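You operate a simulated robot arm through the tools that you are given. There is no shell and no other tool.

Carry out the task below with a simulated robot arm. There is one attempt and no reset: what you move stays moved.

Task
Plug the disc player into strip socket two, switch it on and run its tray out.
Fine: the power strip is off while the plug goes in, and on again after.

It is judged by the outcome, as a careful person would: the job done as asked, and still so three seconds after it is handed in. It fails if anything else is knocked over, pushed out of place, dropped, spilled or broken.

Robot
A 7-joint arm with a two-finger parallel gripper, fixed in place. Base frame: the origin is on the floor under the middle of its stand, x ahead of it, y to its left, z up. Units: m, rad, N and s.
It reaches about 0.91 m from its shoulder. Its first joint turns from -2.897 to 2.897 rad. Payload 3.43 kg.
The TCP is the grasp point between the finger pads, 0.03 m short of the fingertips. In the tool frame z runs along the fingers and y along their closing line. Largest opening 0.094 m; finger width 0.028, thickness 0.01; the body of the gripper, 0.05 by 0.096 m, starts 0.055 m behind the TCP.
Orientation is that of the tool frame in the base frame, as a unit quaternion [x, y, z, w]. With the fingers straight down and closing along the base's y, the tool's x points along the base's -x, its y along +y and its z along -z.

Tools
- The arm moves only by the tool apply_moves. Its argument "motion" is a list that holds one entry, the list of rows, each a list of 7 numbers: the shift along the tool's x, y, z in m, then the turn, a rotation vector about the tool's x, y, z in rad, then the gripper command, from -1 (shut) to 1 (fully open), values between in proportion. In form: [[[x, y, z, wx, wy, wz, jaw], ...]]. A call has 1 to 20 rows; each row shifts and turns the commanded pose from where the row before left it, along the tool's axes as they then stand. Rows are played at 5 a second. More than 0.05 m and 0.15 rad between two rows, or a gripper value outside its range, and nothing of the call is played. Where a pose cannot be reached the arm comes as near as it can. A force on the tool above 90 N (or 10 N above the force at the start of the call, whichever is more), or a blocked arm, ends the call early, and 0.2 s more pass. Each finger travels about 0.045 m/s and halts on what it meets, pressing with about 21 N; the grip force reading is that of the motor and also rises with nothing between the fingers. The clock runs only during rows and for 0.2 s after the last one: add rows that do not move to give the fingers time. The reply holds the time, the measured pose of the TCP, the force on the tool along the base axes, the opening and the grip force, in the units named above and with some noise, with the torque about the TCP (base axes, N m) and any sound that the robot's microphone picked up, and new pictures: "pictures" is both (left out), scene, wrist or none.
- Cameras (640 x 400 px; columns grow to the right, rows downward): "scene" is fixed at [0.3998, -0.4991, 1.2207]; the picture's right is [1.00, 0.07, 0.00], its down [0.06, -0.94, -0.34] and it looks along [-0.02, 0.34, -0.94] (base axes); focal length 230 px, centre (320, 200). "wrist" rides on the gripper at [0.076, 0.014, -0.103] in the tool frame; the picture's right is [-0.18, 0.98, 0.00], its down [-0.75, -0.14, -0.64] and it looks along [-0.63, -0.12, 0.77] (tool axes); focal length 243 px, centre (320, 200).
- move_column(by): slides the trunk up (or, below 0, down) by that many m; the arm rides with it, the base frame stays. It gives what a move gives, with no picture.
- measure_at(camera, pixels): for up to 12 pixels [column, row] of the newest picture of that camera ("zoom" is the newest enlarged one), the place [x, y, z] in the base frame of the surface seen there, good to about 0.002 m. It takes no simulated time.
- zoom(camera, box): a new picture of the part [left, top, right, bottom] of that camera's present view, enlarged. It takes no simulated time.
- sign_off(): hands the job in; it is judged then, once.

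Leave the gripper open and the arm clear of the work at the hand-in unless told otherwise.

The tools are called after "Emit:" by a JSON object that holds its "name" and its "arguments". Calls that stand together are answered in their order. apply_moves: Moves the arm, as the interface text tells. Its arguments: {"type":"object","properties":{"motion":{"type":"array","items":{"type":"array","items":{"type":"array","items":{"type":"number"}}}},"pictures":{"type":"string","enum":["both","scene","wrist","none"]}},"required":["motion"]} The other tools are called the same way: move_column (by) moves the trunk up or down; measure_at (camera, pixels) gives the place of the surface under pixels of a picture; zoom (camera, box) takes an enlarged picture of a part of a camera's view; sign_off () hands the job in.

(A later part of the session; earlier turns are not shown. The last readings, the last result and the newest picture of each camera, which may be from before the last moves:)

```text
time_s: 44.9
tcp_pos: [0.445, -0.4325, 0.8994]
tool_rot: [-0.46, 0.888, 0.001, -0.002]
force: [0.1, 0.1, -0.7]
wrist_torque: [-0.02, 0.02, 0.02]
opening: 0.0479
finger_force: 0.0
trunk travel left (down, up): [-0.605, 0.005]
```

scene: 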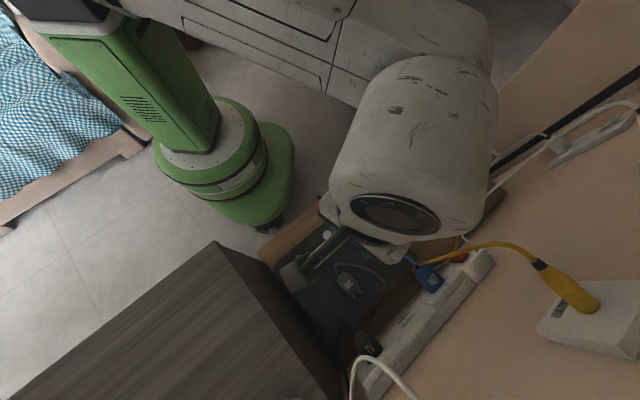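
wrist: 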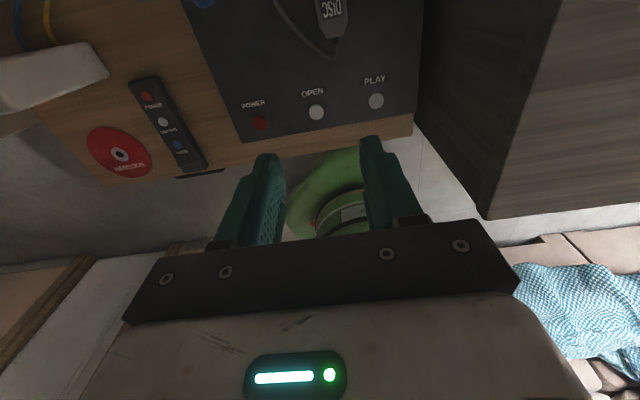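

The posture holds. I turn the remaining +1.742 rad so the tool's x again points into the room (camera on the room side).

Emit:
{"name": "apply_moves", "arguments": {"motion": [[[0, 0, 0, 0, 0, 0.1452, 0.02], [0, 0, 0, 0, 0, 0.1452, 0.02], [0, 0, 0, 0, 0, 0.1452, 0.02], [0, 0, 0, 0, 0, 0.1452, 0.02], [0, 0, 0, 0, 0, 0.1452, 0.02], [0, 0, 0, 0, 0, 0.1452, 0.02], [0, 0, 0, 0, 0, 0.1452, 0.02], [0, 0, 0, 0, 0, 0.1452, 0.02], [0, 0, 0, 0, 0, 0.1452, 0.02], [0, 0, 0, 0, 0, 0.1452, 0.02], [0, 0, 0, 0, 0, 0.1452, 0.02], [0, 0, 0, 0, 0, 0.1452, 0.02], [0, 0, 0, 0, 0, 0, 0.02]]], "pictures": "both"}}

```text
time_s: 47.6
tcp_pos: [0.4464, -0.431, 0.8995]
tool_rot: [0.385, 0.923, 0.0, -0.001]
force: [-0.1, 0.3, 0.3]
wrist_torque: [-0.02, 0.02, -0.03]
opening: 0.0479
finger_force: 0.1
trunk travel left (down, up): [-0.605, 0.005]
```

scene: 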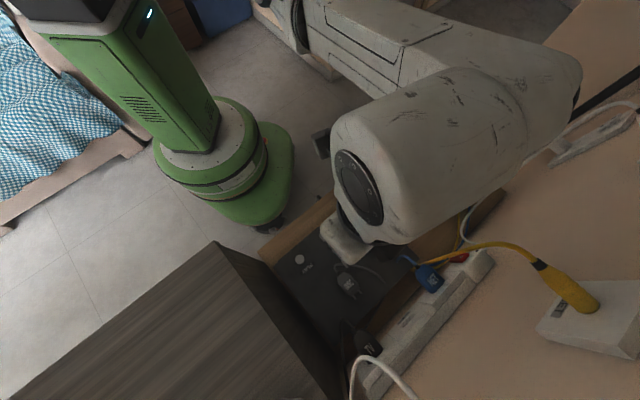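
wrist: 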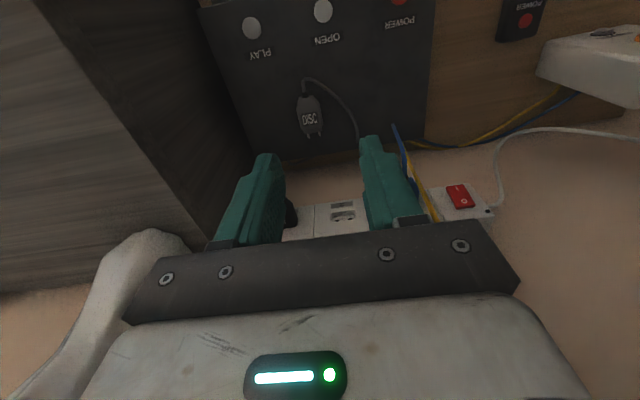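

The posture is between the old and the swung one. I measure the bulge corners.

Emit:
{"name": "measure_at", "arguments": {"camera": "scene", "pixels": [[578, 75], [565, 110], [530, 145], [500, 175], [470, 205], [420, 235], [560, 50], [450, 40], [350, 30], [300, 20], [440, 130], [400, 240]]}}

```text
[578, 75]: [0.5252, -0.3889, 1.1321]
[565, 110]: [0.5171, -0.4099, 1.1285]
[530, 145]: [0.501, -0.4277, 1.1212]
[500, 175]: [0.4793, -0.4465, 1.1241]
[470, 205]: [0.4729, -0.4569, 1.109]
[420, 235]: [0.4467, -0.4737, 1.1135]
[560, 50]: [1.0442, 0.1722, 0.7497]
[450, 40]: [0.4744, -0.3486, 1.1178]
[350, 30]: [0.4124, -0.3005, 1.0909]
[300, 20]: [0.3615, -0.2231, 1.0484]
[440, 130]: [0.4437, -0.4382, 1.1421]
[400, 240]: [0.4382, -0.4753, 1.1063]
```

The bulge is now about 2.6–3.6 cm wall-side of the TCP with a vertical tool (it was 10 cm before), and each back-and-forth turn improves it. I do a second, bigger cycle in free air: first -2.8 rad.

Emit:
{"name": "apply_moves", "arguments": {"motion": [[[0, 0, 0, 0, 0, -0.148, 0.02], [0, 0, 0, 0, 0, -0.148, 0.02], [0, 0, 0, 0, 0, -0.148, 0.02], [0, 0, 0, 0, 0, -0.148, 0.02], [0, 0, 0, 0, 0, -0.148, 0.02], [0, 0, 0, 0, 0, -0.148, 0.02], [0, 0, 0, 0, 0, -0.148, 0.02], [0, 0, 0, 0, 0, -0.148, 0.02], [0, 0, 0, 0, 0, -0.148, 0.02], [0, 0, 0, 0, 0, -0.148, 0.02], [0, 0, 0, 0, 0, -0.148, 0.02], [0, 0, 0, 0, 0, -0.148, 0.02], [0, 0, 0, 0, 0, -0.148, 0.02], [0, 0, 0, 0, 0, -0.148, 0.02], [0, 0, 0, 0, 0, -0.148, 0.02], [0, 0, 0, 0, 0, -0.148, 0.02], [0, 0, 0, 0, 0, -0.148, 0.02], [0, 0, 0, 0, 0, -0.148, 0.02], [0, 0, 0, 0, 0, -0.148, 0.02], [0, 0, 0, 0, 0, 0, 0.02]]], "pictures": "scene"}}

```text
time_s: 51.9
tcp_pos: [0.4443, -0.4324, 0.9013]
tool_rot: [0.849, -0.529, -0.002, 0.0]
force: [0.6, -0.6, -0.6]
wrist_torque: [-0.02, 0.0, -0.02]
opening: 0.0478
finger_force: 0.0
trunk travel left (down, up): [-0.605, 0.005]
```

scene: 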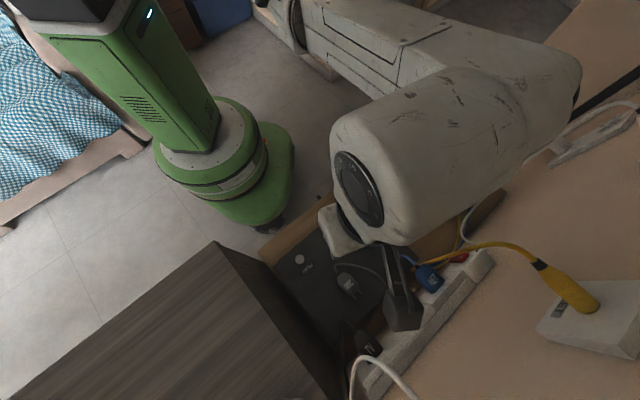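

In this range the posture does not change with the turn, so the last joint's limit fixes the best posture for this hand direction. That posture is good enough with a tilt of about 0.4 rad (predicted 3 cm clearance to the cable). I turn the hand back by +2.812 rad.

Emit:
{"name": "apply_moves", "arguments": {"motion": [[[0, 0, 0, 0, 0, 0.148, 0.02], [0, 0, 0, 0, 0, 0.148, 0.02], [0, 0, 0, 0, 0, 0.148, 0.02], [0, 0, 0, 0, 0, 0.148, 0.02], [0, 0, 0, 0, 0, 0.148, 0.02], [0, 0, 0, 0, 0, 0.148, 0.02], [0, 0, 0, 0, 0, 0.148, 0.02], [0, 0, 0, 0, 0, 0.148, 0.02], [0, 0, 0, 0, 0, 0.148, 0.02], [0, 0, 0, 0, 0, 0.148, 0.02], [0, 0, 0, 0, 0, 0.148, 0.02], [0, 0, 0, 0, 0, 0.148, 0.02], [0, 0, 0, 0, 0, 0.148, 0.02], [0, 0, 0, 0, 0, 0.148, 0.02], [0, 0, 0, 0, 0, 0.148, 0.02], [0, 0, 0, 0, 0, 0.148, 0.02], [0, 0, 0, 0, 0, 0.148, 0.02], [0, 0, 0, 0, 0, 0.148, 0.02], [0, 0, 0, 0, 0, 0.138, 0.02], [0, 0, 0, 0, 0, 0, 0.02]]], "pictures": "none"}}

```text
time_s: 56.0
tcp_pos: [0.4461, -0.4309, 0.901]
tool_rot: [0.38, 0.925, -0.001, -0.001]
force: [-0.1, 0.0, -0.3]
wrist_torque: [0.01, -0.02, 0.03]
opening: 0.0478
finger_force: 0.1
trunk travel left (down, up): [-0.605, 0.005]
```

Tool yaw is 135.3°, good. I tilt by 0.4 rad and rehearse the approach to n≈-0.70, z≈0.80, then measure the clearance.

Emit:
{"name": "apply_moves", "arguments": {"motion": [[[0, 0, 0, 0, -0.1333, 0, 0.02], [0, 0, 0, 0, -0.1333, 0, 0.02], [0, 0, 0, 0, -0.1334, 0, 0.02], [-0.0087, 0, 0.0308, 0, 0, 0, 0.02], [-0.0087, 0, 0.0308, 0, 0, 0, 0.02], [-0.0087, 0, 0.0308, 0, 0, 0, 0.02], [-0.0087, 0, 0.0308, 0, 0, 0, 0.02], [0, 0, 0, 0, 0, 0, 0.02]]], "pictures": "both"}}

```text
time_s: 57.9
tcp_pos: [0.5017, -0.4856, 0.8011]
tool_rot: [0.37, 0.908, -0.076, 0.183]
force: [0.1, 0.4, -0.7]
wrist_torque: [0.05, -0.02, 0.0]
opening: 0.048
finger_force: 0.1
trunk travel left (down, up): [-0.605, 0.005]
```

scene: 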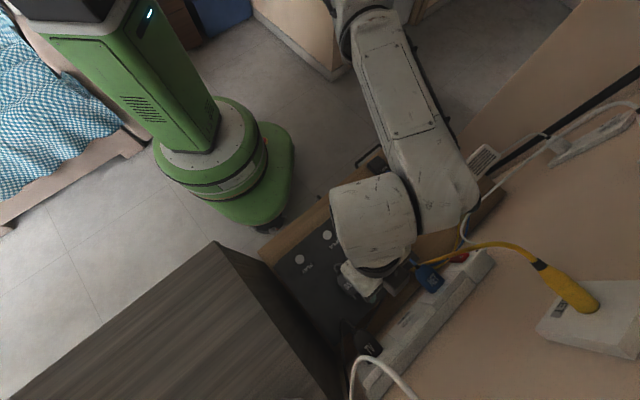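
wrist: 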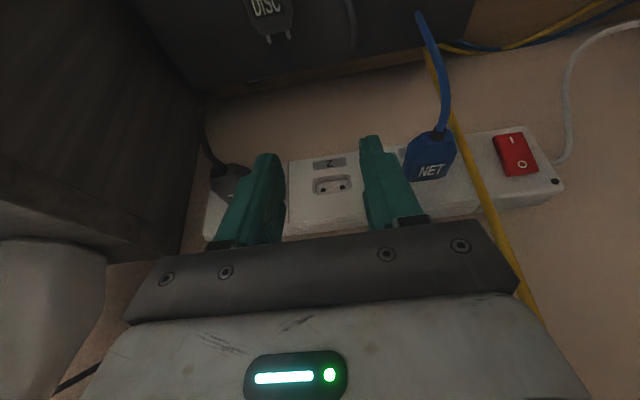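

Emit:
{"name": "measure_at", "arguments": {"camera": "scene", "pixels": [[475, 205], [460, 220], [440, 228], [425, 232], [478, 190], [465, 165], [450, 140], [410, 235], [400, 60], [390, 180], [370, 265], [415, 130]]}}

```text
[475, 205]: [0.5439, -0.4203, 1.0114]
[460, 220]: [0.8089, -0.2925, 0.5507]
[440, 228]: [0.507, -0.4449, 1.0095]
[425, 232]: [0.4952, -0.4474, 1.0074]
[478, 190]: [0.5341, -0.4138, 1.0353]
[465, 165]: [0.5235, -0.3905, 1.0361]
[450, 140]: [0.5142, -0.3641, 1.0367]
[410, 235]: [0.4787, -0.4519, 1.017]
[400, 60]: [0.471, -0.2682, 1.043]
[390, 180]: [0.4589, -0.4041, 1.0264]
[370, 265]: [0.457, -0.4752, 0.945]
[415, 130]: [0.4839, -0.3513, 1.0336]
```

With the 0.4 tilt the arm crept back: the bulge is only +1.6 to +2.5 cm room-side of the TCP. While I have a close view of socket two here, I measure its holes and recess accurately.

Emit:
{"name": "zoom", "arguments": {"camera": "wrist", "box": [290, 150, 370, 210]}}

```text
6.67 times, centred on (330, 180) of wrist
```

zoom: 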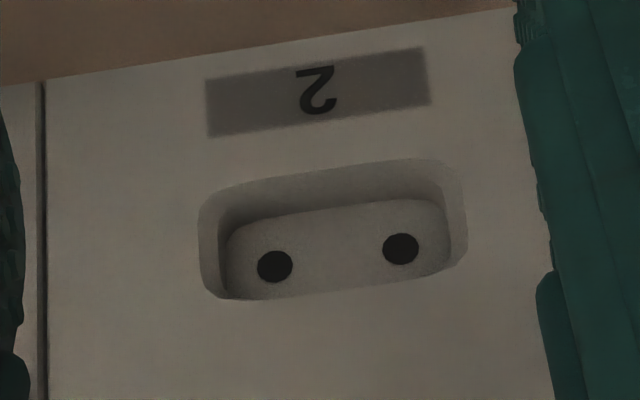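

Emit:
{"name": "measure_at", "arguments": {"camera": "zoom", "pixels": [[275, 266], [401, 248], [335, 260], [230, 265], [445, 235], [199, 240], [466, 210], [330, 172], [335, 292], [160, 240], [490, 220], [330, 330]]}}

Emit:
{"name": "measure_at", "arguments": {"camera": "wrist", "pixels": [[430, 155], [425, 170], [440, 140], [412, 165], [448, 165], [232, 175], [220, 180], [245, 170], [425, 140], [475, 200], [515, 155], [553, 181]]}}

```text
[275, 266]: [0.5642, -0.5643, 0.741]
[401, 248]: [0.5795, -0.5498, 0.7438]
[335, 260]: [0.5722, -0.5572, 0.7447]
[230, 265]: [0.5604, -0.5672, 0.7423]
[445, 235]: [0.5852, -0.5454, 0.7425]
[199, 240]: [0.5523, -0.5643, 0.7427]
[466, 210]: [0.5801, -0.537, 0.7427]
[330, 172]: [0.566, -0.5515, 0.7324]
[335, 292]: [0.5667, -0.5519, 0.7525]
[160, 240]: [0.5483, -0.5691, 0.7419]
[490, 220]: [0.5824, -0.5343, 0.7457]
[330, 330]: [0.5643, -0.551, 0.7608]
```

```text
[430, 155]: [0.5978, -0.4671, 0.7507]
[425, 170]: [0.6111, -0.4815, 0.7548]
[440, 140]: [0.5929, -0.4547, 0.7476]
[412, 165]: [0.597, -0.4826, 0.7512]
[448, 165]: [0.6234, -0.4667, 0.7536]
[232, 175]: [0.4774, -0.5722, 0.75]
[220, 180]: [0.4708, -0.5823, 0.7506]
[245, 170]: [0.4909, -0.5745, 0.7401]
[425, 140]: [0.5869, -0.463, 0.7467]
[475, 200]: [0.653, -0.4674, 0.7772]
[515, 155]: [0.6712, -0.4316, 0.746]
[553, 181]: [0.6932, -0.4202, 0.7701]
```

Socket two's centre is confirmed at d=0.0109, z=0.7425, face n=-0.790. I've worked out that with the hand reversed (camera toward the wall) the arm naturally sits well back in the room, and a 0.4 rad tilt keeps the camera box about 1 cm off the wall. I back off, go vertical and begin the half turn in free air.

Emit:
{"name": "apply_moves", "arguments": {"motion": [[[0.0082, 0, -0.0306, 0, 0, 0, 0.02], [0.0082, 0, -0.0306, 0, 0, 0, 0.02], [0.0082, 0, -0.0306, 0, 0, 0, 0.02], [0.0082, 0, -0.0306, 0, 0, 0, 0.02], [0, 0, 0, 0, 0.1333, 0, 0.02], [0, 0, 0, 0, 0.1333, 0, 0.02], [0, 0, 0, 0, 0.1334, 0, 0.02], [0, 0, 0, 0, 0, -0.148, 0.02], [0, 0, 0, 0, 0, -0.148, 0.02], [0, 0, 0, 0, 0, -0.148, 0.02], [0, 0, 0, 0, 0, -0.148, 0.02], [0, 0, 0, 0, 0, -0.148, 0.02], [0, 0, 0, 0, 0, -0.148, 0.02], [0, 0, 0, 0, 0, -0.148, 0.02], [0, 0, 0, 0, 0, -0.148, 0.02], [0, 0, 0, 0, 0, -0.148, 0.02], [0, 0, 0, 0, 0, -0.148, 0.02], [0, 0, 0, 0, 0, -0.148, 0.02], [0, 0, 0, 0, 0, -0.148, 0.02], [0, 0, 0, 0, 0, -0.148, 0.02]]], "pictures": "none"}}

Emit:
{"name": "apply_moves", "arguments": {"motion": [[[0, 0, 0, 0, 0, -0.1415, 0.02], [0, 0, 0, 0, 0, -0.1415, 0.02], [0, 0, 0, 0, 0, -0.1415, 0.02], [0, 0, 0, 0, 0, -0.1415, 0.02], [0, 0, 0, 0, 0, -0.1415, 0.02], [0, 0, 0, 0, 0, -0.1415, 0.02], [0, 0, 0, 0, 0, -0.1415, 0.02], [0, 0, 0, 0, 0, -0.1415, 0.02], [0, 0, 0, 0, 0, -0.1415, 0.02], [0, 0, 0, 0, 0, -0.1415, 0.02], [0, 0, 0, 0, 0, 0.105, 0.02], [0, 0, 0, 0, 0, 0.105, 0.02], [0, 0, 0, 0, 0, 0, 0.02]]], "pictures": "both"}}

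```text
time_s: 62.0
tcp_pos: [0.4468, -0.4321, 0.8999]
tool_rot: [-0.544, 0.839, 0.0, -0.002]
force: [0.0, 0.4, -0.6]
wrist_torque: [0.01, 0.0, -0.01]
opening: 0.0481
finger_force: 0.1
trunk travel left (down, up): [-0.605, 0.005]
```

```text
time_s: 64.8
tcp_pos: [0.4451, -0.432, 0.9008]
tool_rot: [0.923, -0.385, -0.002, 0.001]
force: [-0.4, -0.3, -0.2]
wrist_torque: [-0.03, 0.03, 0.0]
opening: 0.048
finger_force: 0.0
trunk travel left (down, up): [-0.605, 0.005]
```

scene: 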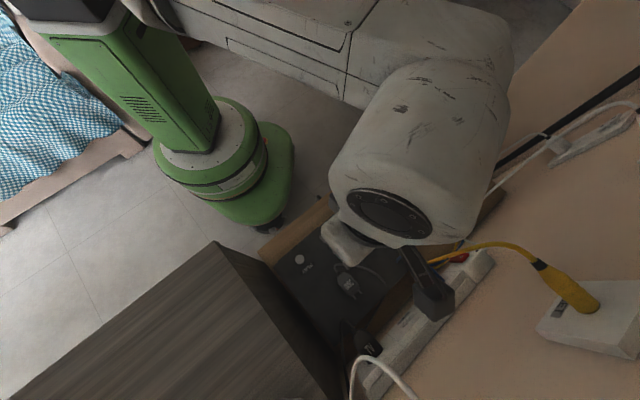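
wrist: 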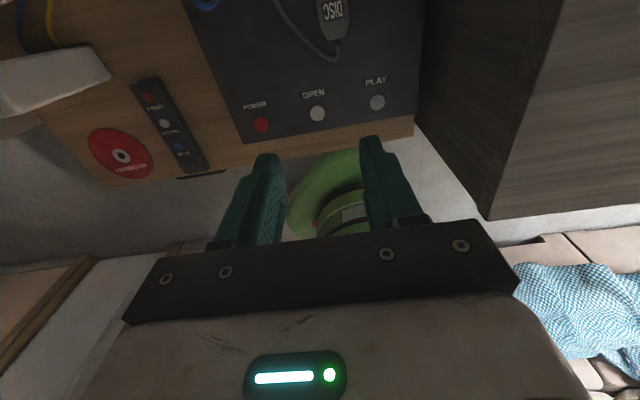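

The hand is reversed and the wrist bulge points into the room. I tilt +0.4 rad (fingers toward the wall) and rehearse to n≈-0.70, z≈0.80 without the plug, to check camera and arm clearance.

Emit:
{"name": "apply_moves", "arguments": {"motion": [[[0, 0, 0, 0, 0.1333, 0, 0.02], [0, 0, 0, 0, 0.1333, 0, 0.02], [0, 0, 0, 0, 0.1334, 0, 0.02], [0.0087, -0.0004, 0.0308, 0, 0, 0, 0.02], [0.0087, -0.0004, 0.0308, 0, 0, 0, 0.02], [0.0087, -0.0004, 0.0308, 0, 0, 0, 0.02], [0.0087, -0.0004, 0.0308, 0, 0, 0, 0.02], [0, 0, 0, 0, 0, 0, 0.02]]], "pictures": "both"}}

Emit:
{"name": "zoom", "arguments": {"camera": "scene", "box": [330, 160, 520, 340]}}

```text
time_s: 66.7
tcp_pos: [0.5029, -0.49, 0.7996]
tool_rot: [0.905, -0.377, 0.182, 0.078]
force: [-0.1, -0.6, -0.6]
wrist_torque: [-0.03, -0.03, 0.03]
opening: 0.0479
finger_force: 0.0
trunk travel left (down, up): [-0.605, 0.005]
```

scene: 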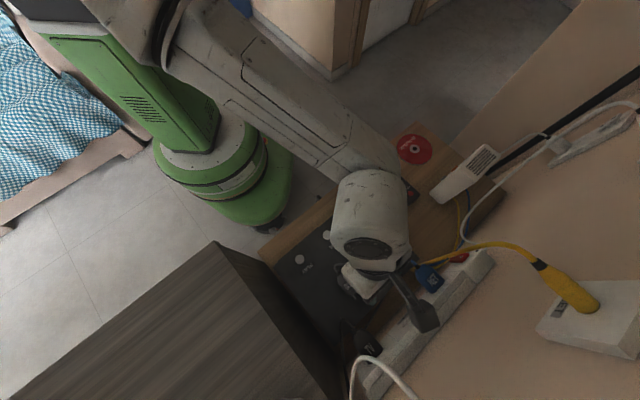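
wrist: 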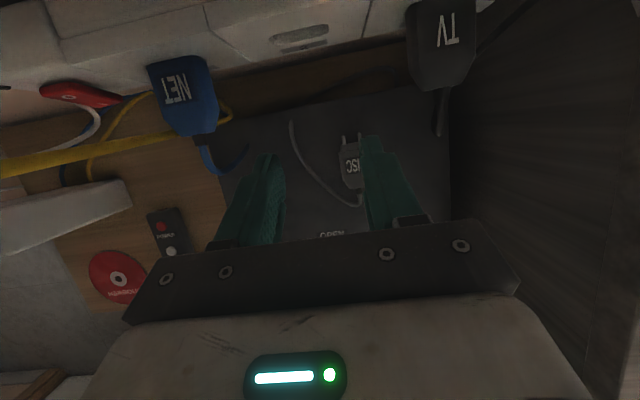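

```text
2.22 times, centred on (425, 250) of scene
```

zoom: 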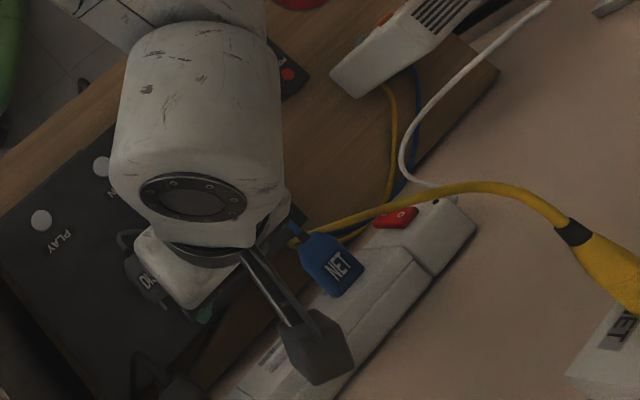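

This posture is very good: the forearm comes from the robot side and only the hand and the camera stalk are near the wall. I measure the camera box's extreme corners.

Emit:
{"name": "measure_at", "arguments": {"camera": "zoom", "pixels": [[350, 345], [320, 382], [295, 360], [345, 325], [330, 345], [300, 335], [270, 290], [260, 240], [285, 200], [265, 100], [200, 200], [180, 250]]}}

```text
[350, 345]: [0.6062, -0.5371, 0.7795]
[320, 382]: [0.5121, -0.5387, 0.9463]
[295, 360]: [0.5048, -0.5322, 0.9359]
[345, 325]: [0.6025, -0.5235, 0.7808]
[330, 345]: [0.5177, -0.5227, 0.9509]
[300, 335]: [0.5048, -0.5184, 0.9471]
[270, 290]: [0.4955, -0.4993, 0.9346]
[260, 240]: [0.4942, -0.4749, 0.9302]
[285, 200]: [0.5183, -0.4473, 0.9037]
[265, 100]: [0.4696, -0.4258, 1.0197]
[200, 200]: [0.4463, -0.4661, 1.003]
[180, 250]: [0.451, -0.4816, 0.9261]
```

The camera's worst corner is predicted to stay about 12 mm off the wall at full insertion with a 0.43 rad tilt, and the arm is far from both cables. Now I go to the pre-grasp point over the plug: trim tilt +0.03, move to n=-0.632, d=-0.019, z=0.7195.

Emit:
{"name": "apply_moves", "arguments": {"motion": [[[0, 0, 0, 0, 0.03, -0.003, 0.02], [-0.0243, 0.007, 0.011, 0, 0, 0, 0.02], [-0.0243, 0.007, 0.011, 0, 0, 0, 0.02], [-0.0243, 0.007, 0.011, 0, 0, 0, 0.02], [-0.0243, 0.007, 0.011, 0, 0, 0, 0.02], [0, 0, 0, 0, 0, 0, 0.02]]], "pictures": "both"}}

Emit:
{"name": "zoom", "arguments": {"camera": "wrist", "box": [230, 70, 430, 230]}}

Emit:
{"name": "zoom", "arguments": {"camera": "scene", "box": [310, 240, 400, 310]}}

```text
time_s: 68.0
tcp_pos: [0.4335, -0.4594, 0.7189]
tool_rot: [0.903, -0.374, 0.195, 0.083]
force: [-0.1, 0.2, -0.4]
wrist_torque: [0.03, 0.0, 0.0]
opening: 0.0481
finger_force: 0.0
trunk travel left (down, up): [-0.605, 0.005]
```

scene: 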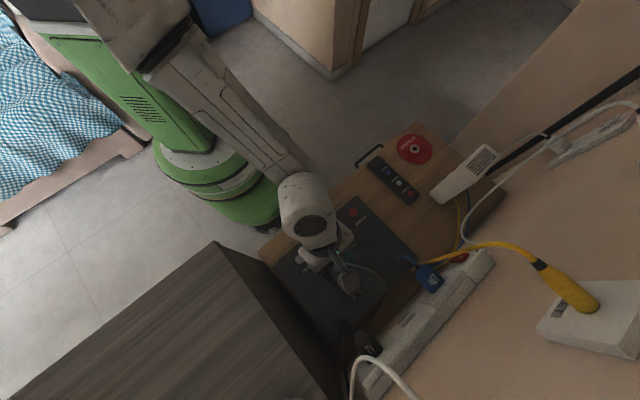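
wrist: 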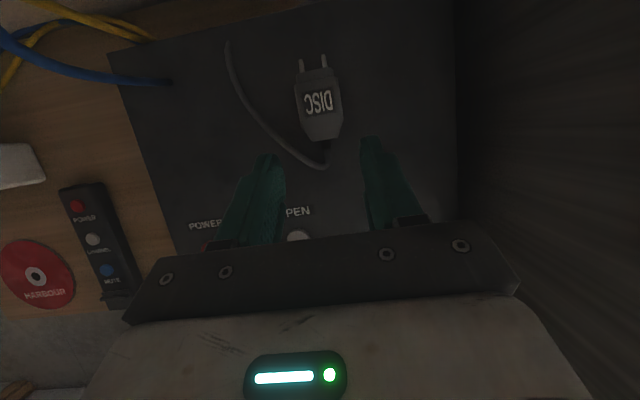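

```text
2.50 times, centred on (330, 150) of wrist
```

zoom: 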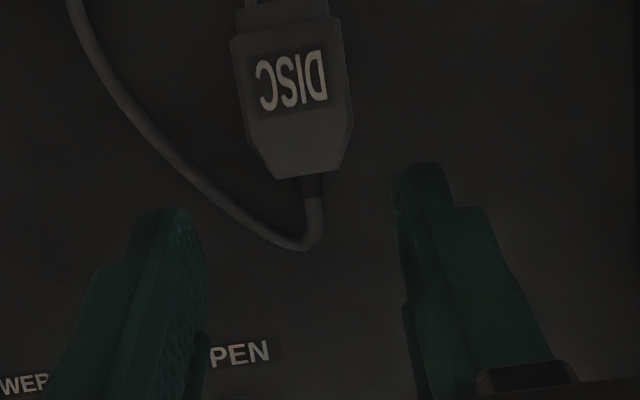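

```text
5.71 times, centred on (355, 275) of scene
```

zoom: 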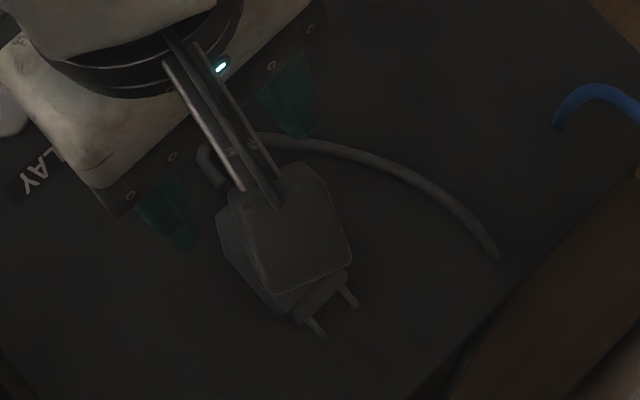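

The wrist camera now gives a clear view of the plug from above. I measure its outline from here.

Emit:
{"name": "measure_at", "arguments": {"camera": "zoom", "pixels": [[236, 45], [342, 25], [250, 115], [350, 110], [262, 165], [340, 155], [300, 100], [300, 150], [245, 80], [346, 70], [240, 60], [310, 190]]}}

Emit:
{"name": "measure_at", "arguments": {"camera": "wrist", "pixels": [[301, 62], [324, 57], [300, 74], [328, 70], [296, 85], [337, 80], [301, 125], [343, 118], [320, 100], [240, 85], [285, 145], [115, 60]]}}

```text
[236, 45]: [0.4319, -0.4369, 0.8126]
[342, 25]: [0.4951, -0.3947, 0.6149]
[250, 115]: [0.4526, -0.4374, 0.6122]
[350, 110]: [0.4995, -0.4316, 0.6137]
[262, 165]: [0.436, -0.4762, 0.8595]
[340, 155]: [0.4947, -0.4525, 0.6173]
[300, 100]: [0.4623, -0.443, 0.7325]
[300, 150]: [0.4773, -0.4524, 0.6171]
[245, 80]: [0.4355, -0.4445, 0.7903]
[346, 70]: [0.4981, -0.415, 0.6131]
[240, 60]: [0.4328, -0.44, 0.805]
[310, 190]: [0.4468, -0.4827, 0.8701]
```

```text
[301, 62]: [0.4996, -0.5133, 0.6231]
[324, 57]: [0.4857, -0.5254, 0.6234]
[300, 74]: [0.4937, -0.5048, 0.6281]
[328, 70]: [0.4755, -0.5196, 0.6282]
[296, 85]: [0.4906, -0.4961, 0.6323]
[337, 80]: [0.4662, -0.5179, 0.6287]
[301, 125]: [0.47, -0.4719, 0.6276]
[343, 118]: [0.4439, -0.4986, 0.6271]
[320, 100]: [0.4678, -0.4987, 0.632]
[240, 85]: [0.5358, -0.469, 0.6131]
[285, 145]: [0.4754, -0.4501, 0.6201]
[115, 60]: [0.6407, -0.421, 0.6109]
```

From above, the plug: prong tips n≈-0.7156, shoulders n≈-0.6965, rear corners n≈-0.666, centre d≈-0.0195; the sides slope (width 0.033 at the top edge, 0.037 lower), so I must grip low. I advance to about 6 mm short of the final grasp.

Emit:
{"name": "apply_moves", "arguments": {"motion": [[[0.0007, 0.0003, 0.022, 0, 0, 0, 0.02], [0.0007, 0.0003, 0.022, 0, 0, 0, 0.02], [0.0007, 0.0003, 0.018, 0, 0, 0, 0.02], [0.0007, 0.0003, 0.0113, 0, 0, 0, 0.02], [0, 0, 0, 0, 0, 0, 0.02], [0, 0, 0, 0, 0, 0, 0.02]]], "pictures": "wrist"}}

Emit:
{"name": "zoom", "arguments": {"camera": "wrist", "box": [230, 70, 430, 230]}}

```text
time_s: 69.5
tcp_pos: [0.454, -0.4841, 0.6607]
tool_rot: [0.903, -0.374, 0.196, 0.083]
force: [-0.4, 0.2, 0.4]
wrist_torque: [0.01, -0.03, -0.02]
opening: 0.048
finger_force: 0.1
out of reach, approached as far as the arm can: row 4
trunk travel left (down, up): [-0.605, 0.005]
```

wrist: 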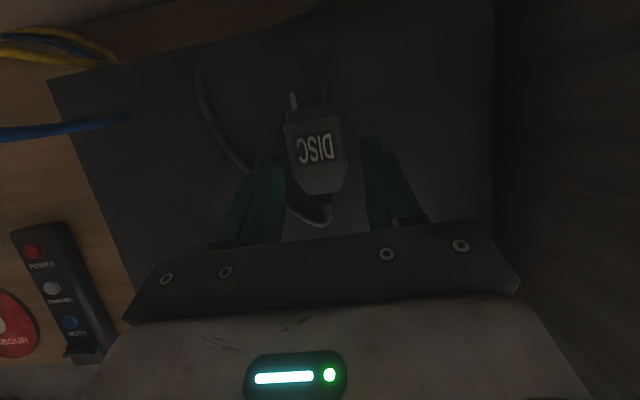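

```text
2.50 times, centred on (330, 150) of wrist
```

zoom: 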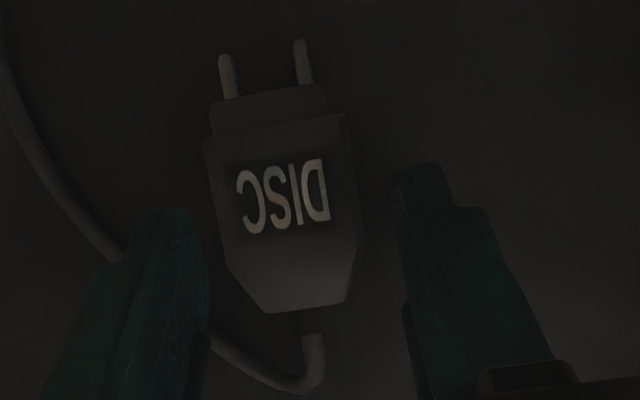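

The arm reports out of reach at z=0.66 because the trunk is too high. I rise 0.16 m, lower the trunk by 0.18 m and come back.

Emit:
{"name": "apply_moves", "arguments": {"motion": [[[0.0097, 0, -0.0308, 0, 0, 0, 0.02], [0.0097, 0, -0.0308, 0, 0, 0, 0.02], [0.0097, 0, -0.0308, 0, 0, 0, 0.02], [0.0097, 0, -0.0308, 0, 0, 0, 0.02], [0.0097, 0, -0.0308, 0, 0, 0, 0.02], [0.0083, 0, -0.0182, 0, 0, 0, 0.02], [0, 0, 0, 0, 0, 0, 0.02]]], "pictures": "none"}}

```text
time_s: 71.0
tcp_pos: [0.4439, -0.4704, 0.8357]
tool_rot: [0.902, -0.375, 0.195, 0.084]
force: [-0.2, -0.4, 0.0]
wrist_torque: [0.01, -0.02, 0.0]
opening: 0.0479
finger_force: 0.0
trunk travel left (down, up): [-0.605, 0.005]
```

TCP is at z=0.836. Lowering the trunk 0.13 m brings it to about 0.706, still above the plug.

Emit:
{"name": "move_column", "arguments": {"by": -0.13}}

```text
time_s: 72.6
tcp_pos: [0.4442, -0.4705, 0.7061]
tool_rot: [0.902, -0.375, 0.196, 0.083]
force: [-0.2, -0.1, 0.2]
wrist_torque: [0.01, -0.01, -0.01]
opening: 0.048
finger_force: 0.0
trunk travel left (down, up): [-0.475, 0.135]
```

Now I approach again to about z=0.653.

Emit:
{"name": "apply_moves", "arguments": {"motion": [[[-0.0009, 0.0002, 0.0142, 0, 0, 0, 0.02], [-0.0009, 0.0002, 0.0142, 0, 0, 0, 0.02], [-0.0009, 0.0002, 0.0142, 0, 0, 0, 0.02], [-0.001, 0.0003, 0.0141, 0, 0, 0, 0.02], [0, 0, 0, 0, 0, 0, 0.02], [0, 0, 0, 0, 0, 0, 0.02]]], "pictures": "both"}}

Emit:
{"name": "zoom", "arguments": {"camera": "wrist", "box": [230, 70, 430, 230]}}

```text
time_s: 74.0
tcp_pos: [0.4576, -0.4855, 0.6519]
tool_rot: [0.903, -0.374, 0.195, 0.083]
force: [0.1, 0.1, 0.1]
wrist_torque: [0.0, 0.01, -0.02]
opening: 0.0479
finger_force: 0.1
trunk travel left (down, up): [-0.475, 0.135]
```

scene: 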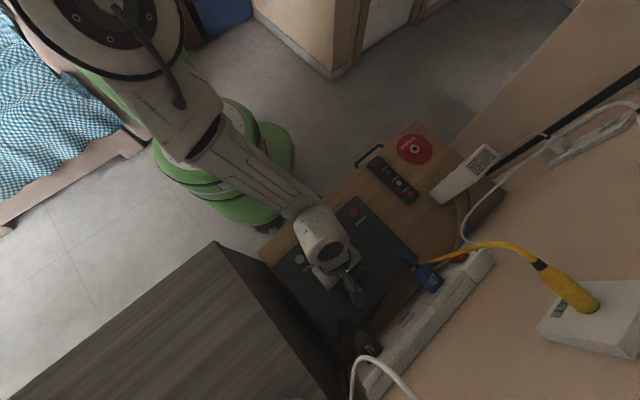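
wrist: 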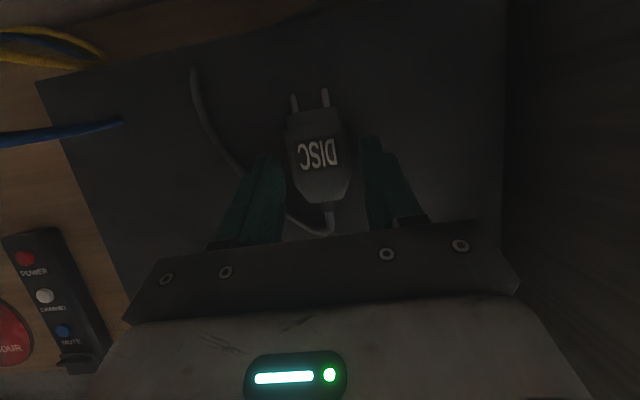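

```text
2.50 times, centred on (330, 150) of wrist
```

zoom: 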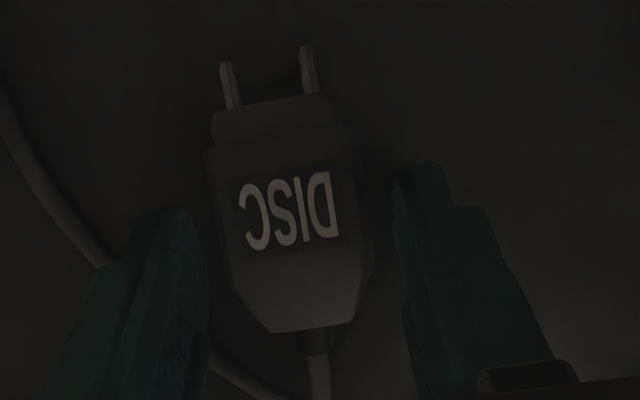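

The fingers straddle the plug with no contact. I go straight down 5 mm in small steps and read the force.

Emit:
{"name": "apply_moves", "arguments": {"motion": [[[-0.0006, 0, 0.0013, 0, 0, 0, 0.02], [-0.0006, 0, 0.0013, 0, 0, 0, 0.02], [-0.0006, 0, 0.0013, 0, 0, 0, 0.02], [0, 0, 0, 0, 0, 0, 0.02]]], "pictures": "none"}}

```text
time_s: 75.0
tcp_pos: [0.4569, -0.4854, 0.6471]
tool_rot: [0.903, -0.373, 0.196, 0.083]
force: [0.3, 0.4, -0.2]
wrist_torque: [0.01, 0.02, -0.01]
opening: 0.048
finger_force: 0.0
trunk travel left (down, up): [-0.475, 0.135]
```

No contact at z=0.6471. One more 0.8 mm step, then close gently.

Emit:
{"name": "apply_moves", "arguments": {"motion": [[[-0.0004, 0, 0.0007, 0, 0, 0, 0.02], [0, 0, 0, 0, 0, 0, 0.02]]], "pictures": "none"}}

```text
time_s: 75.6
tcp_pos: [0.4559, -0.4849, 0.6464]
tool_rot: [0.902, -0.375, 0.196, 0.083]
force: [-0.7, -0.3, 0.2]
wrist_torque: [0.01, 0.02, 0.02]
opening: 0.048
finger_force: 0.1
trunk travel left (down, up): [-0.475, 0.135]
```

Still no contact. Now I close on the plug.

Emit:
{"name": "apply_moves", "arguments": {"motion": [[[0, 0, 0, 0, 0, 0, -0.3], [0, 0, 0, 0, 0, 0, -0.6], [0, 0, 0, 0, 0, 0, -1], [0, 0, 0, 0, 0, 0, -1], [0, 0, 0, 0, 0, 0, -1]]], "pictures": "wrist"}}

Emit:
{"name": "zoom", "arguments": {"camera": "wrist", "box": [230, 70, 430, 230]}}

```text
time_s: 76.8
tcp_pos: [0.4553, -0.4843, 0.6468]
tool_rot: [0.903, -0.374, 0.196, 0.083]
force: [0.1, -0.6, 0.2]
wrist_torque: [-0.01, 0.0, -0.02]
opening: 0.0363
finger_force: 21.0
trunk travel left (down, up): [-0.475, 0.135]
```

wrist: 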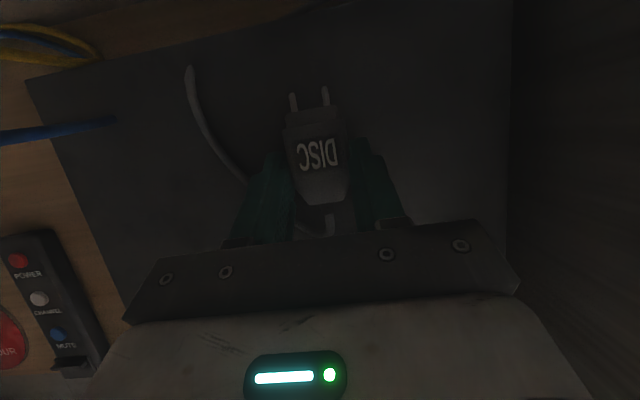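

```text
2.50 times, centred on (330, 150) of wrist
```

zoom: 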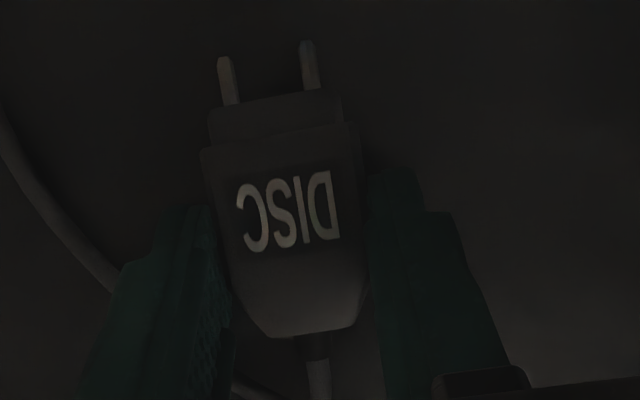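

Held at 0.0363 m, 21 N. I lift slowly by 12 mm and check the opening.

Emit:
{"name": "apply_moves", "arguments": {"motion": [[[0.00083, 0, -0.00182, 0, 0, 0, -1], [0.00083, 0, -0.00182, 0, 0, 0, -1], [0.00083, 0, -0.00182, 0, 0, 0, -1], [0.00083, 0, -0.00182, 0, 0, 0, -1], [0.00083, 0, -0.00182, 0, 0, 0, -1], [0.00083, 0, -0.00182, 0, 0, 0, -1], [0, 0, 0, 0, 0, 0, -1]]], "pictures": "wrist"}}

Emit:
{"name": "zoom", "arguments": {"camera": "wrist", "box": [230, 70, 430, 230]}}

```text
time_s: 78.4
tcp_pos: [0.4563, -0.4845, 0.6579]
tool_rot: [0.903, -0.374, 0.195, 0.084]
force: [0.1, -0.2, -1.0]
wrist_torque: [0.0, -0.01, -0.02]
opening: 0.0359
finger_force: 20.7
trunk travel left (down, up): [-0.475, 0.135]
```

wrist: 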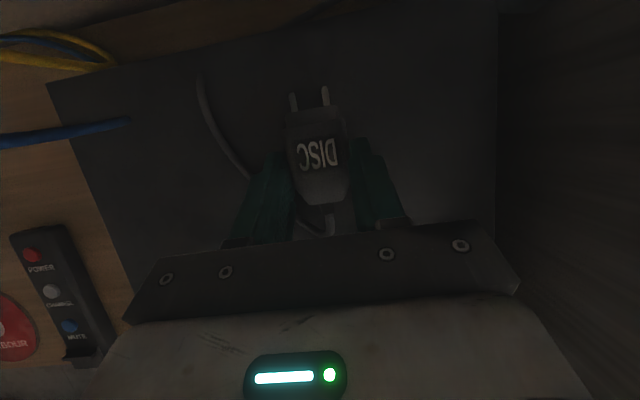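

```text
2.50 times, centred on (330, 150) of wrist
```

zoom: 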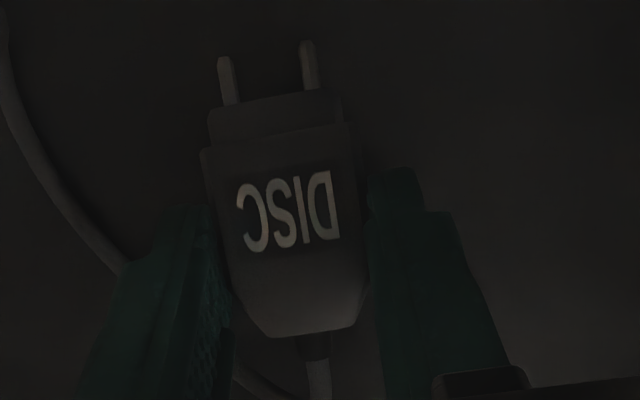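

The plug is held and rises with the hand. I measure its pose in the hand (prong tips, shoulders).

Emit:
{"name": "measure_at", "arguments": {"camera": "zoom", "pixels": [[225, 62], [305, 46], [232, 100], [312, 85], [212, 110], [338, 95], [206, 155], [352, 130], [285, 230], [300, 310], [235, 280], [362, 270]]}}

```text
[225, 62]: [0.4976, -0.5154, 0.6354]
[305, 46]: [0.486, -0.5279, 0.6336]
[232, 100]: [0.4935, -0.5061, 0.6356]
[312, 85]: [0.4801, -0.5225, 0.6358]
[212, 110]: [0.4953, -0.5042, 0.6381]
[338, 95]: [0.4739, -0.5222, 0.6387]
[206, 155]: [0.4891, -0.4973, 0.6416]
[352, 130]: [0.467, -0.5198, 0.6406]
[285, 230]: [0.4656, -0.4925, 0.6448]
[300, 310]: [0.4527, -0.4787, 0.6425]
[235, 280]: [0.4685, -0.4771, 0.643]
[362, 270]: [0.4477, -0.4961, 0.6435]
```

The plug sits level and square in the hand: prong tips at n=-0.7166, d=-0.0211, about 0.0234 m below TCP height. I raise it 0.11 m and shift +0.032 m along d to line up with socket two, staying back from the strip.

Emit:
{"name": "apply_moves", "arguments": {"motion": [[[0.0046, -0.0032, -0.01, 0, 0, 0, -1], [0.0046, -0.0032, -0.01, 0, 0, 0, -1], [0.0046, -0.0032, -0.01, 0, 0, 0, -1], [0.0046, -0.0032, -0.01, 0, 0, 0, -1], [0.0046, -0.0032, -0.01, 0, 0, 0, -1], [0.0046, -0.0032, -0.01, 0, 0, 0, -1], [0.0046, -0.0032, -0.01, 0, 0, 0, -1], [0.0046, -0.0032, -0.01, 0, 0, 0, -1], [0.0046, -0.0032, -0.01, 0, 0, 0, -1], [0.0046, -0.0032, -0.01, 0, 0, 0, -1], [0, 0, 0, 0, 0, 0, -1]]], "pictures": "both"}}

Emit:
{"name": "zoom", "arguments": {"camera": "wrist", "box": [180, 20, 460, 220]}}

```text
time_s: 80.8
tcp_pos: [0.48, -0.4621, 0.7697]
tool_rot: [0.903, -0.374, 0.196, 0.083]
force: [-0.2, 0.5, -0.8]
wrist_torque: [0.03, -0.03, 0.03]
opening: 0.0361
finger_force: 21.4
trunk travel left (down, up): [-0.475, 0.135]
```

scene: 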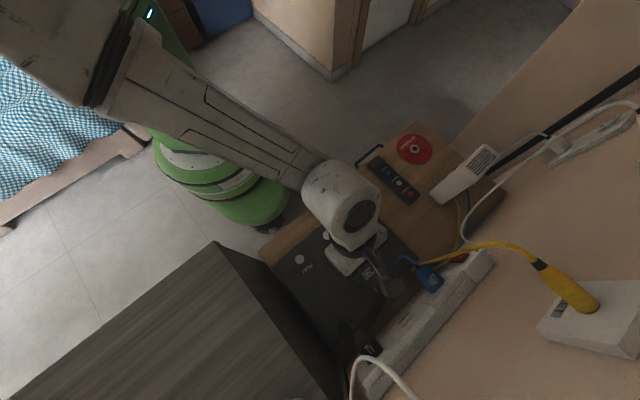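
wrist: 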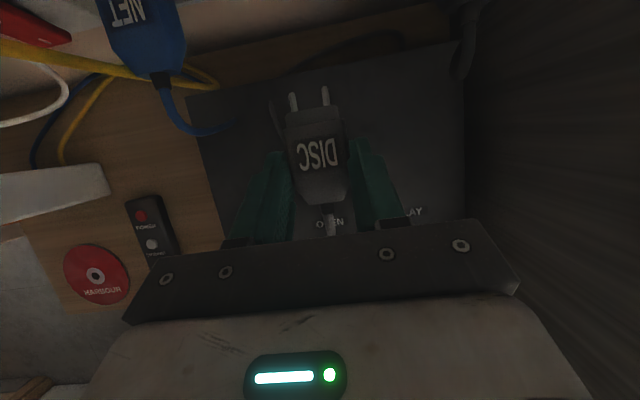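

```text
2.00 times, centred on (320, 120) of wrist
```

zoom: 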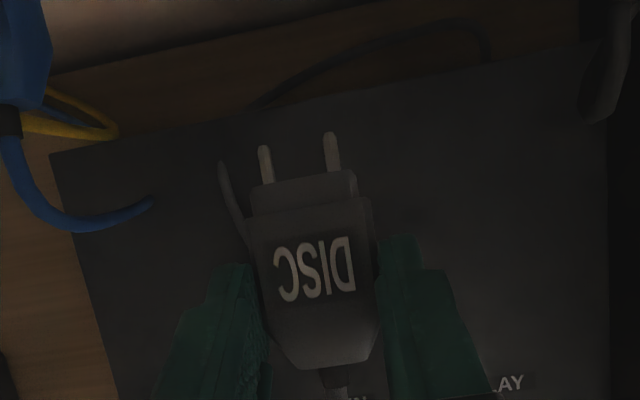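

The plug is held firmly (0.0361 m). I advance 0.052 m toward the strip, leaving the prong tips about 2 cm short of its face.

Emit:
{"name": "apply_moves", "arguments": {"motion": [[[0.0095, 0, 0.0043, 0, 0, 0, -1], [0.0095, 0, 0.0043, 0, 0, 0, -1], [0.0095, 0, 0.0043, 0, 0, 0, -1], [0.0095, 0, 0.0043, 0, 0, 0, -1], [0.0095, 0, 0.0043, 0, 0, 0, -1], [0, 0, 0, 0, 0, 0, -1], [0, 0, 0, 0, 0, 0, -1]]], "pictures": "both"}}

Emit:
{"name": "zoom", "arguments": {"camera": "wrist", "box": [180, 0, 460, 200]}}

Emit:
{"name": "zoom", "arguments": {"camera": "scene", "box": [340, 240, 460, 350]}}

```text
time_s: 82.4
tcp_pos: [0.5167, -0.5002, 0.7691]
tool_rot: [0.903, -0.374, 0.196, 0.082]
force: [-0.4, 0.5, 0.0]
wrist_torque: [0.0, 0.0, -0.02]
opening: 0.036
finger_force: 20.6
trunk travel left (down, up): [-0.475, 0.135]
```

scene: 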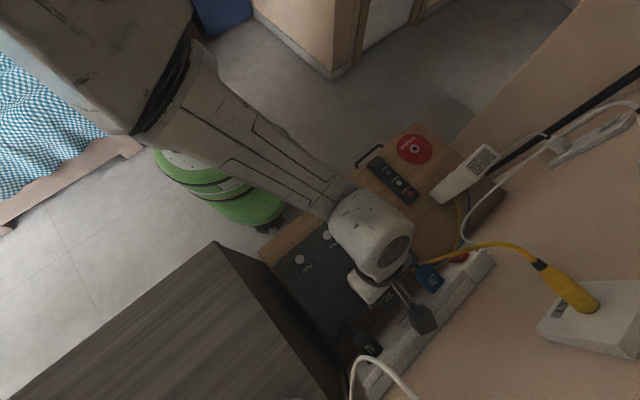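
wrist: 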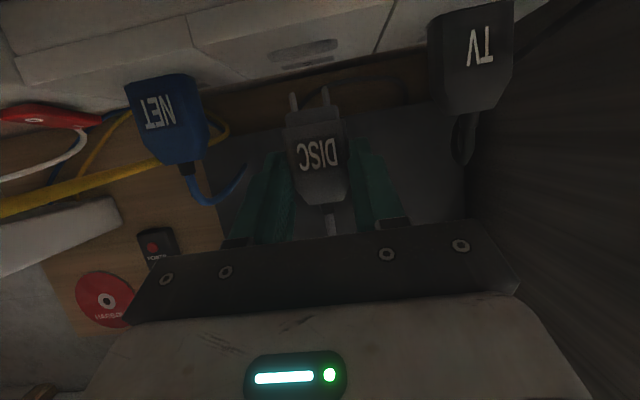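

```text
2.00 times, centred on (320, 100) of wrist
```

zoom: 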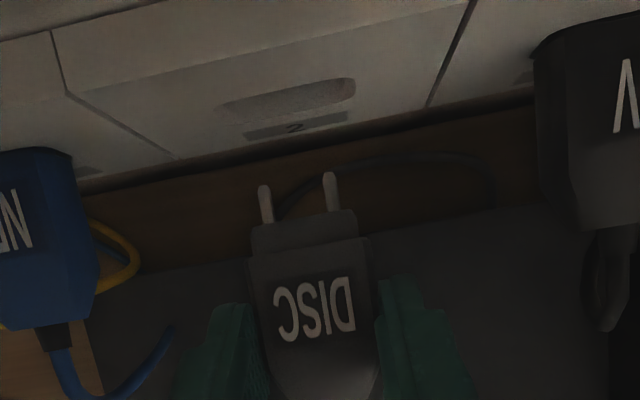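

```text
3.64 times, centred on (400, 295) of scene
```

zoom: 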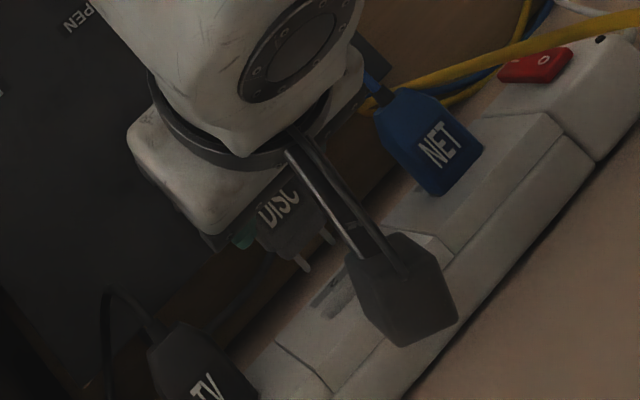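

The wrist view now shows the plug, both neighbours and socket two's recess together. I measure all of them in this one picture to compare heights and lateral alignment.

Emit:
{"name": "measure_at", "arguments": {"camera": "wrist", "pixels": [[293, 96], [325, 90], [318, 155], [310, 165], [328, 145], [160, 112], [165, 130], [150, 105], [478, 45], [470, 70], [490, 60], [300, 125]]}}

Emit:
{"name": "measure_at", "arguments": {"camera": "wrist", "pixels": [[271, 53], [337, 43], [304, 47], [304, 52], [290, 52], [322, 47], [192, 40], [383, 25], [285, 117], [345, 113], [287, 112], [341, 106]]}}

Emit:
{"name": "measure_at", "arguments": {"camera": "scene", "pixels": [[390, 296], [392, 293], [386, 300], [431, 280], [433, 276], [371, 346], [428, 274], [395, 303], [400, 300], [374, 342], [384, 290], [435, 283]]}}

```text
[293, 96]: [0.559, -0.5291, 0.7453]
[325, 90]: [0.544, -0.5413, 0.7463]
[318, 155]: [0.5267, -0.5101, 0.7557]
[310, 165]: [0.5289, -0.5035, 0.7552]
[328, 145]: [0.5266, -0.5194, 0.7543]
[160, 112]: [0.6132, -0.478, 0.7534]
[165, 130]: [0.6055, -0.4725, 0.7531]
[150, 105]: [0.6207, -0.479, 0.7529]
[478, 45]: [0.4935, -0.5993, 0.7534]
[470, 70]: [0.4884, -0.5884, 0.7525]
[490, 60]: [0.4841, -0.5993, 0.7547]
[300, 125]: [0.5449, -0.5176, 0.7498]
```

```text
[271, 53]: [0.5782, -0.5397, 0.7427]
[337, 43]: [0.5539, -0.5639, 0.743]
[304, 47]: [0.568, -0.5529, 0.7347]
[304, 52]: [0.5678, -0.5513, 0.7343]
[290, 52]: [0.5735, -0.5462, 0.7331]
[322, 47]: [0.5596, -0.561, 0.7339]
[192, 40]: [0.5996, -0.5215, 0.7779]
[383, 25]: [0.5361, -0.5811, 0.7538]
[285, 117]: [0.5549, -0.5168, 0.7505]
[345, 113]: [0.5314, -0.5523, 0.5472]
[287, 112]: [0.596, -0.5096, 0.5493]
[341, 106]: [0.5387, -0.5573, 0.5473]
```

```text
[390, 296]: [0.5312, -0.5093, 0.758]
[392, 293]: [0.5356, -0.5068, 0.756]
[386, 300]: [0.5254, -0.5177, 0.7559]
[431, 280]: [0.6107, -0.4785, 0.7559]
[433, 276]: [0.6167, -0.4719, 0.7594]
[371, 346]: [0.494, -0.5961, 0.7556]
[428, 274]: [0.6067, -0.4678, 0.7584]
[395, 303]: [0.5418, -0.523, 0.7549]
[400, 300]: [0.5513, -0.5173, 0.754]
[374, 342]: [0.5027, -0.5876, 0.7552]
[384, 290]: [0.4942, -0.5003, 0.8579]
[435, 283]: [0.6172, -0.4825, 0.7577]
```

In the same picture the DISC top reads 0.7551 against 0.7533 for NET/TV (scene view: about equal), and the prong centre is d≈0.0115 against 0.0108 for the socket. I correct 1 mm down and 0.7 mm along -d while advancing 18 mm, to just in front of the recess.

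Emit:
{"name": "apply_moves", "arguments": {"motion": [[[0.0053, 0.0002, 0.0028, 0, 0, 0, -1], [0.0053, 0.0002, 0.0028, 0, 0, 0, -1], [0.0054, 0.0003, 0.0028, 0, 0, 0, -1], [0, 0, 0, 0, 0, 0, -1], [0, 0, 0, 0, 0, 0, -1]]], "pictures": "both"}}

Emit:
{"name": "zoom", "arguments": {"camera": "wrist", "box": [220, 20, 420, 160]}}

```text
time_s: 83.6
tcp_pos: [0.5294, -0.5128, 0.769]
tool_rot: [0.903, -0.374, 0.195, 0.083]
force: [0.0, 0.2, -1.7]
wrist_torque: [0.0, 0.0, 0.01]
opening: 0.036
finger_force: 21.6
trunk travel left (down, up): [-0.475, 0.135]
```

scene: 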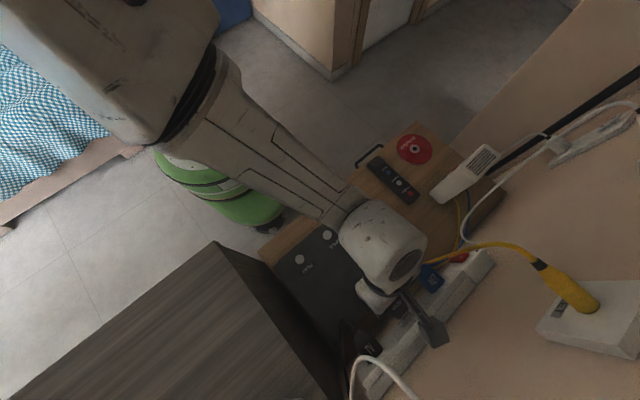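
wrist: 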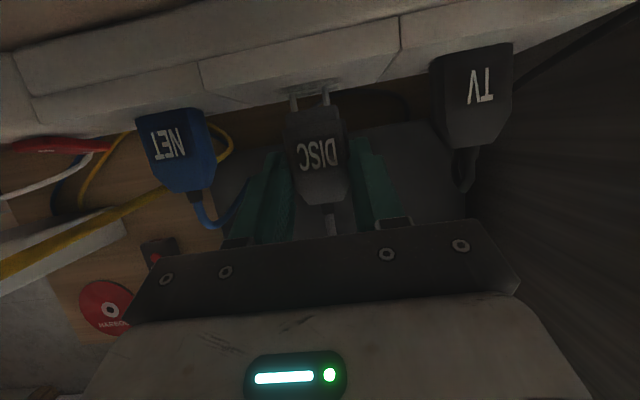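

```text
2.86 times, centred on (320, 90) of wrist
```

zoom: 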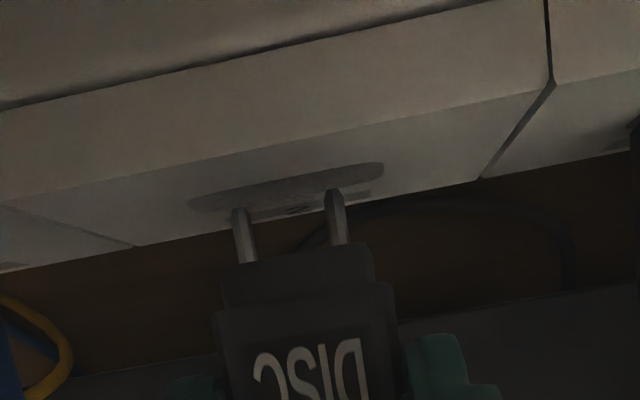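

The prongs are right at the recess mouth, laterally centred (prong mid-column ≈287, recess ≈287 in the zoom). I check heights once more.

Emit:
{"name": "measure_at", "arguments": {"camera": "zoom", "pixels": [[240, 215], [335, 198], [192, 205], [383, 170], [235, 240], [345, 225], [310, 300], [300, 350], [340, 370], [240, 275], [360, 255], [320, 375]]}}

Emit:
{"name": "measure_at", "arguments": {"camera": "wrist", "pixels": [[318, 152], [310, 165], [325, 140], [330, 165], [170, 140], [180, 155], [165, 130], [480, 85], [470, 100], [490, 95], [300, 150], [335, 150]]}}

```text
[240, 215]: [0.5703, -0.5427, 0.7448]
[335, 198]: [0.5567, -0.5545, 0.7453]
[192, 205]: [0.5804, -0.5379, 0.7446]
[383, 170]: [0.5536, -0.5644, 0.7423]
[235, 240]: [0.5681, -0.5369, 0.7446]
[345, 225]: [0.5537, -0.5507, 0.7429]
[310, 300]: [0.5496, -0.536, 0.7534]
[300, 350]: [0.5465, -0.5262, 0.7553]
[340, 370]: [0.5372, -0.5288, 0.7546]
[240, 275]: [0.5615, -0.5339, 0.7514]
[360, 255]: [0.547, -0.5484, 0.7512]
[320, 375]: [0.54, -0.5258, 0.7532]
```

```text
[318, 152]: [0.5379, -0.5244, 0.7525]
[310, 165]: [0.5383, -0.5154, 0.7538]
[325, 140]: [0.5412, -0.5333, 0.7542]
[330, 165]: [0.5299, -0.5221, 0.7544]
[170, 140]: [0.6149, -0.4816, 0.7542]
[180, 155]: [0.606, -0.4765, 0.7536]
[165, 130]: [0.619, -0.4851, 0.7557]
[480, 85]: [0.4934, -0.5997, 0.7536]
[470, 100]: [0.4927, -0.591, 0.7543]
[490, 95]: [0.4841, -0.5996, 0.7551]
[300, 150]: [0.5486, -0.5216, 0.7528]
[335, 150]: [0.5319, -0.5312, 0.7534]
```

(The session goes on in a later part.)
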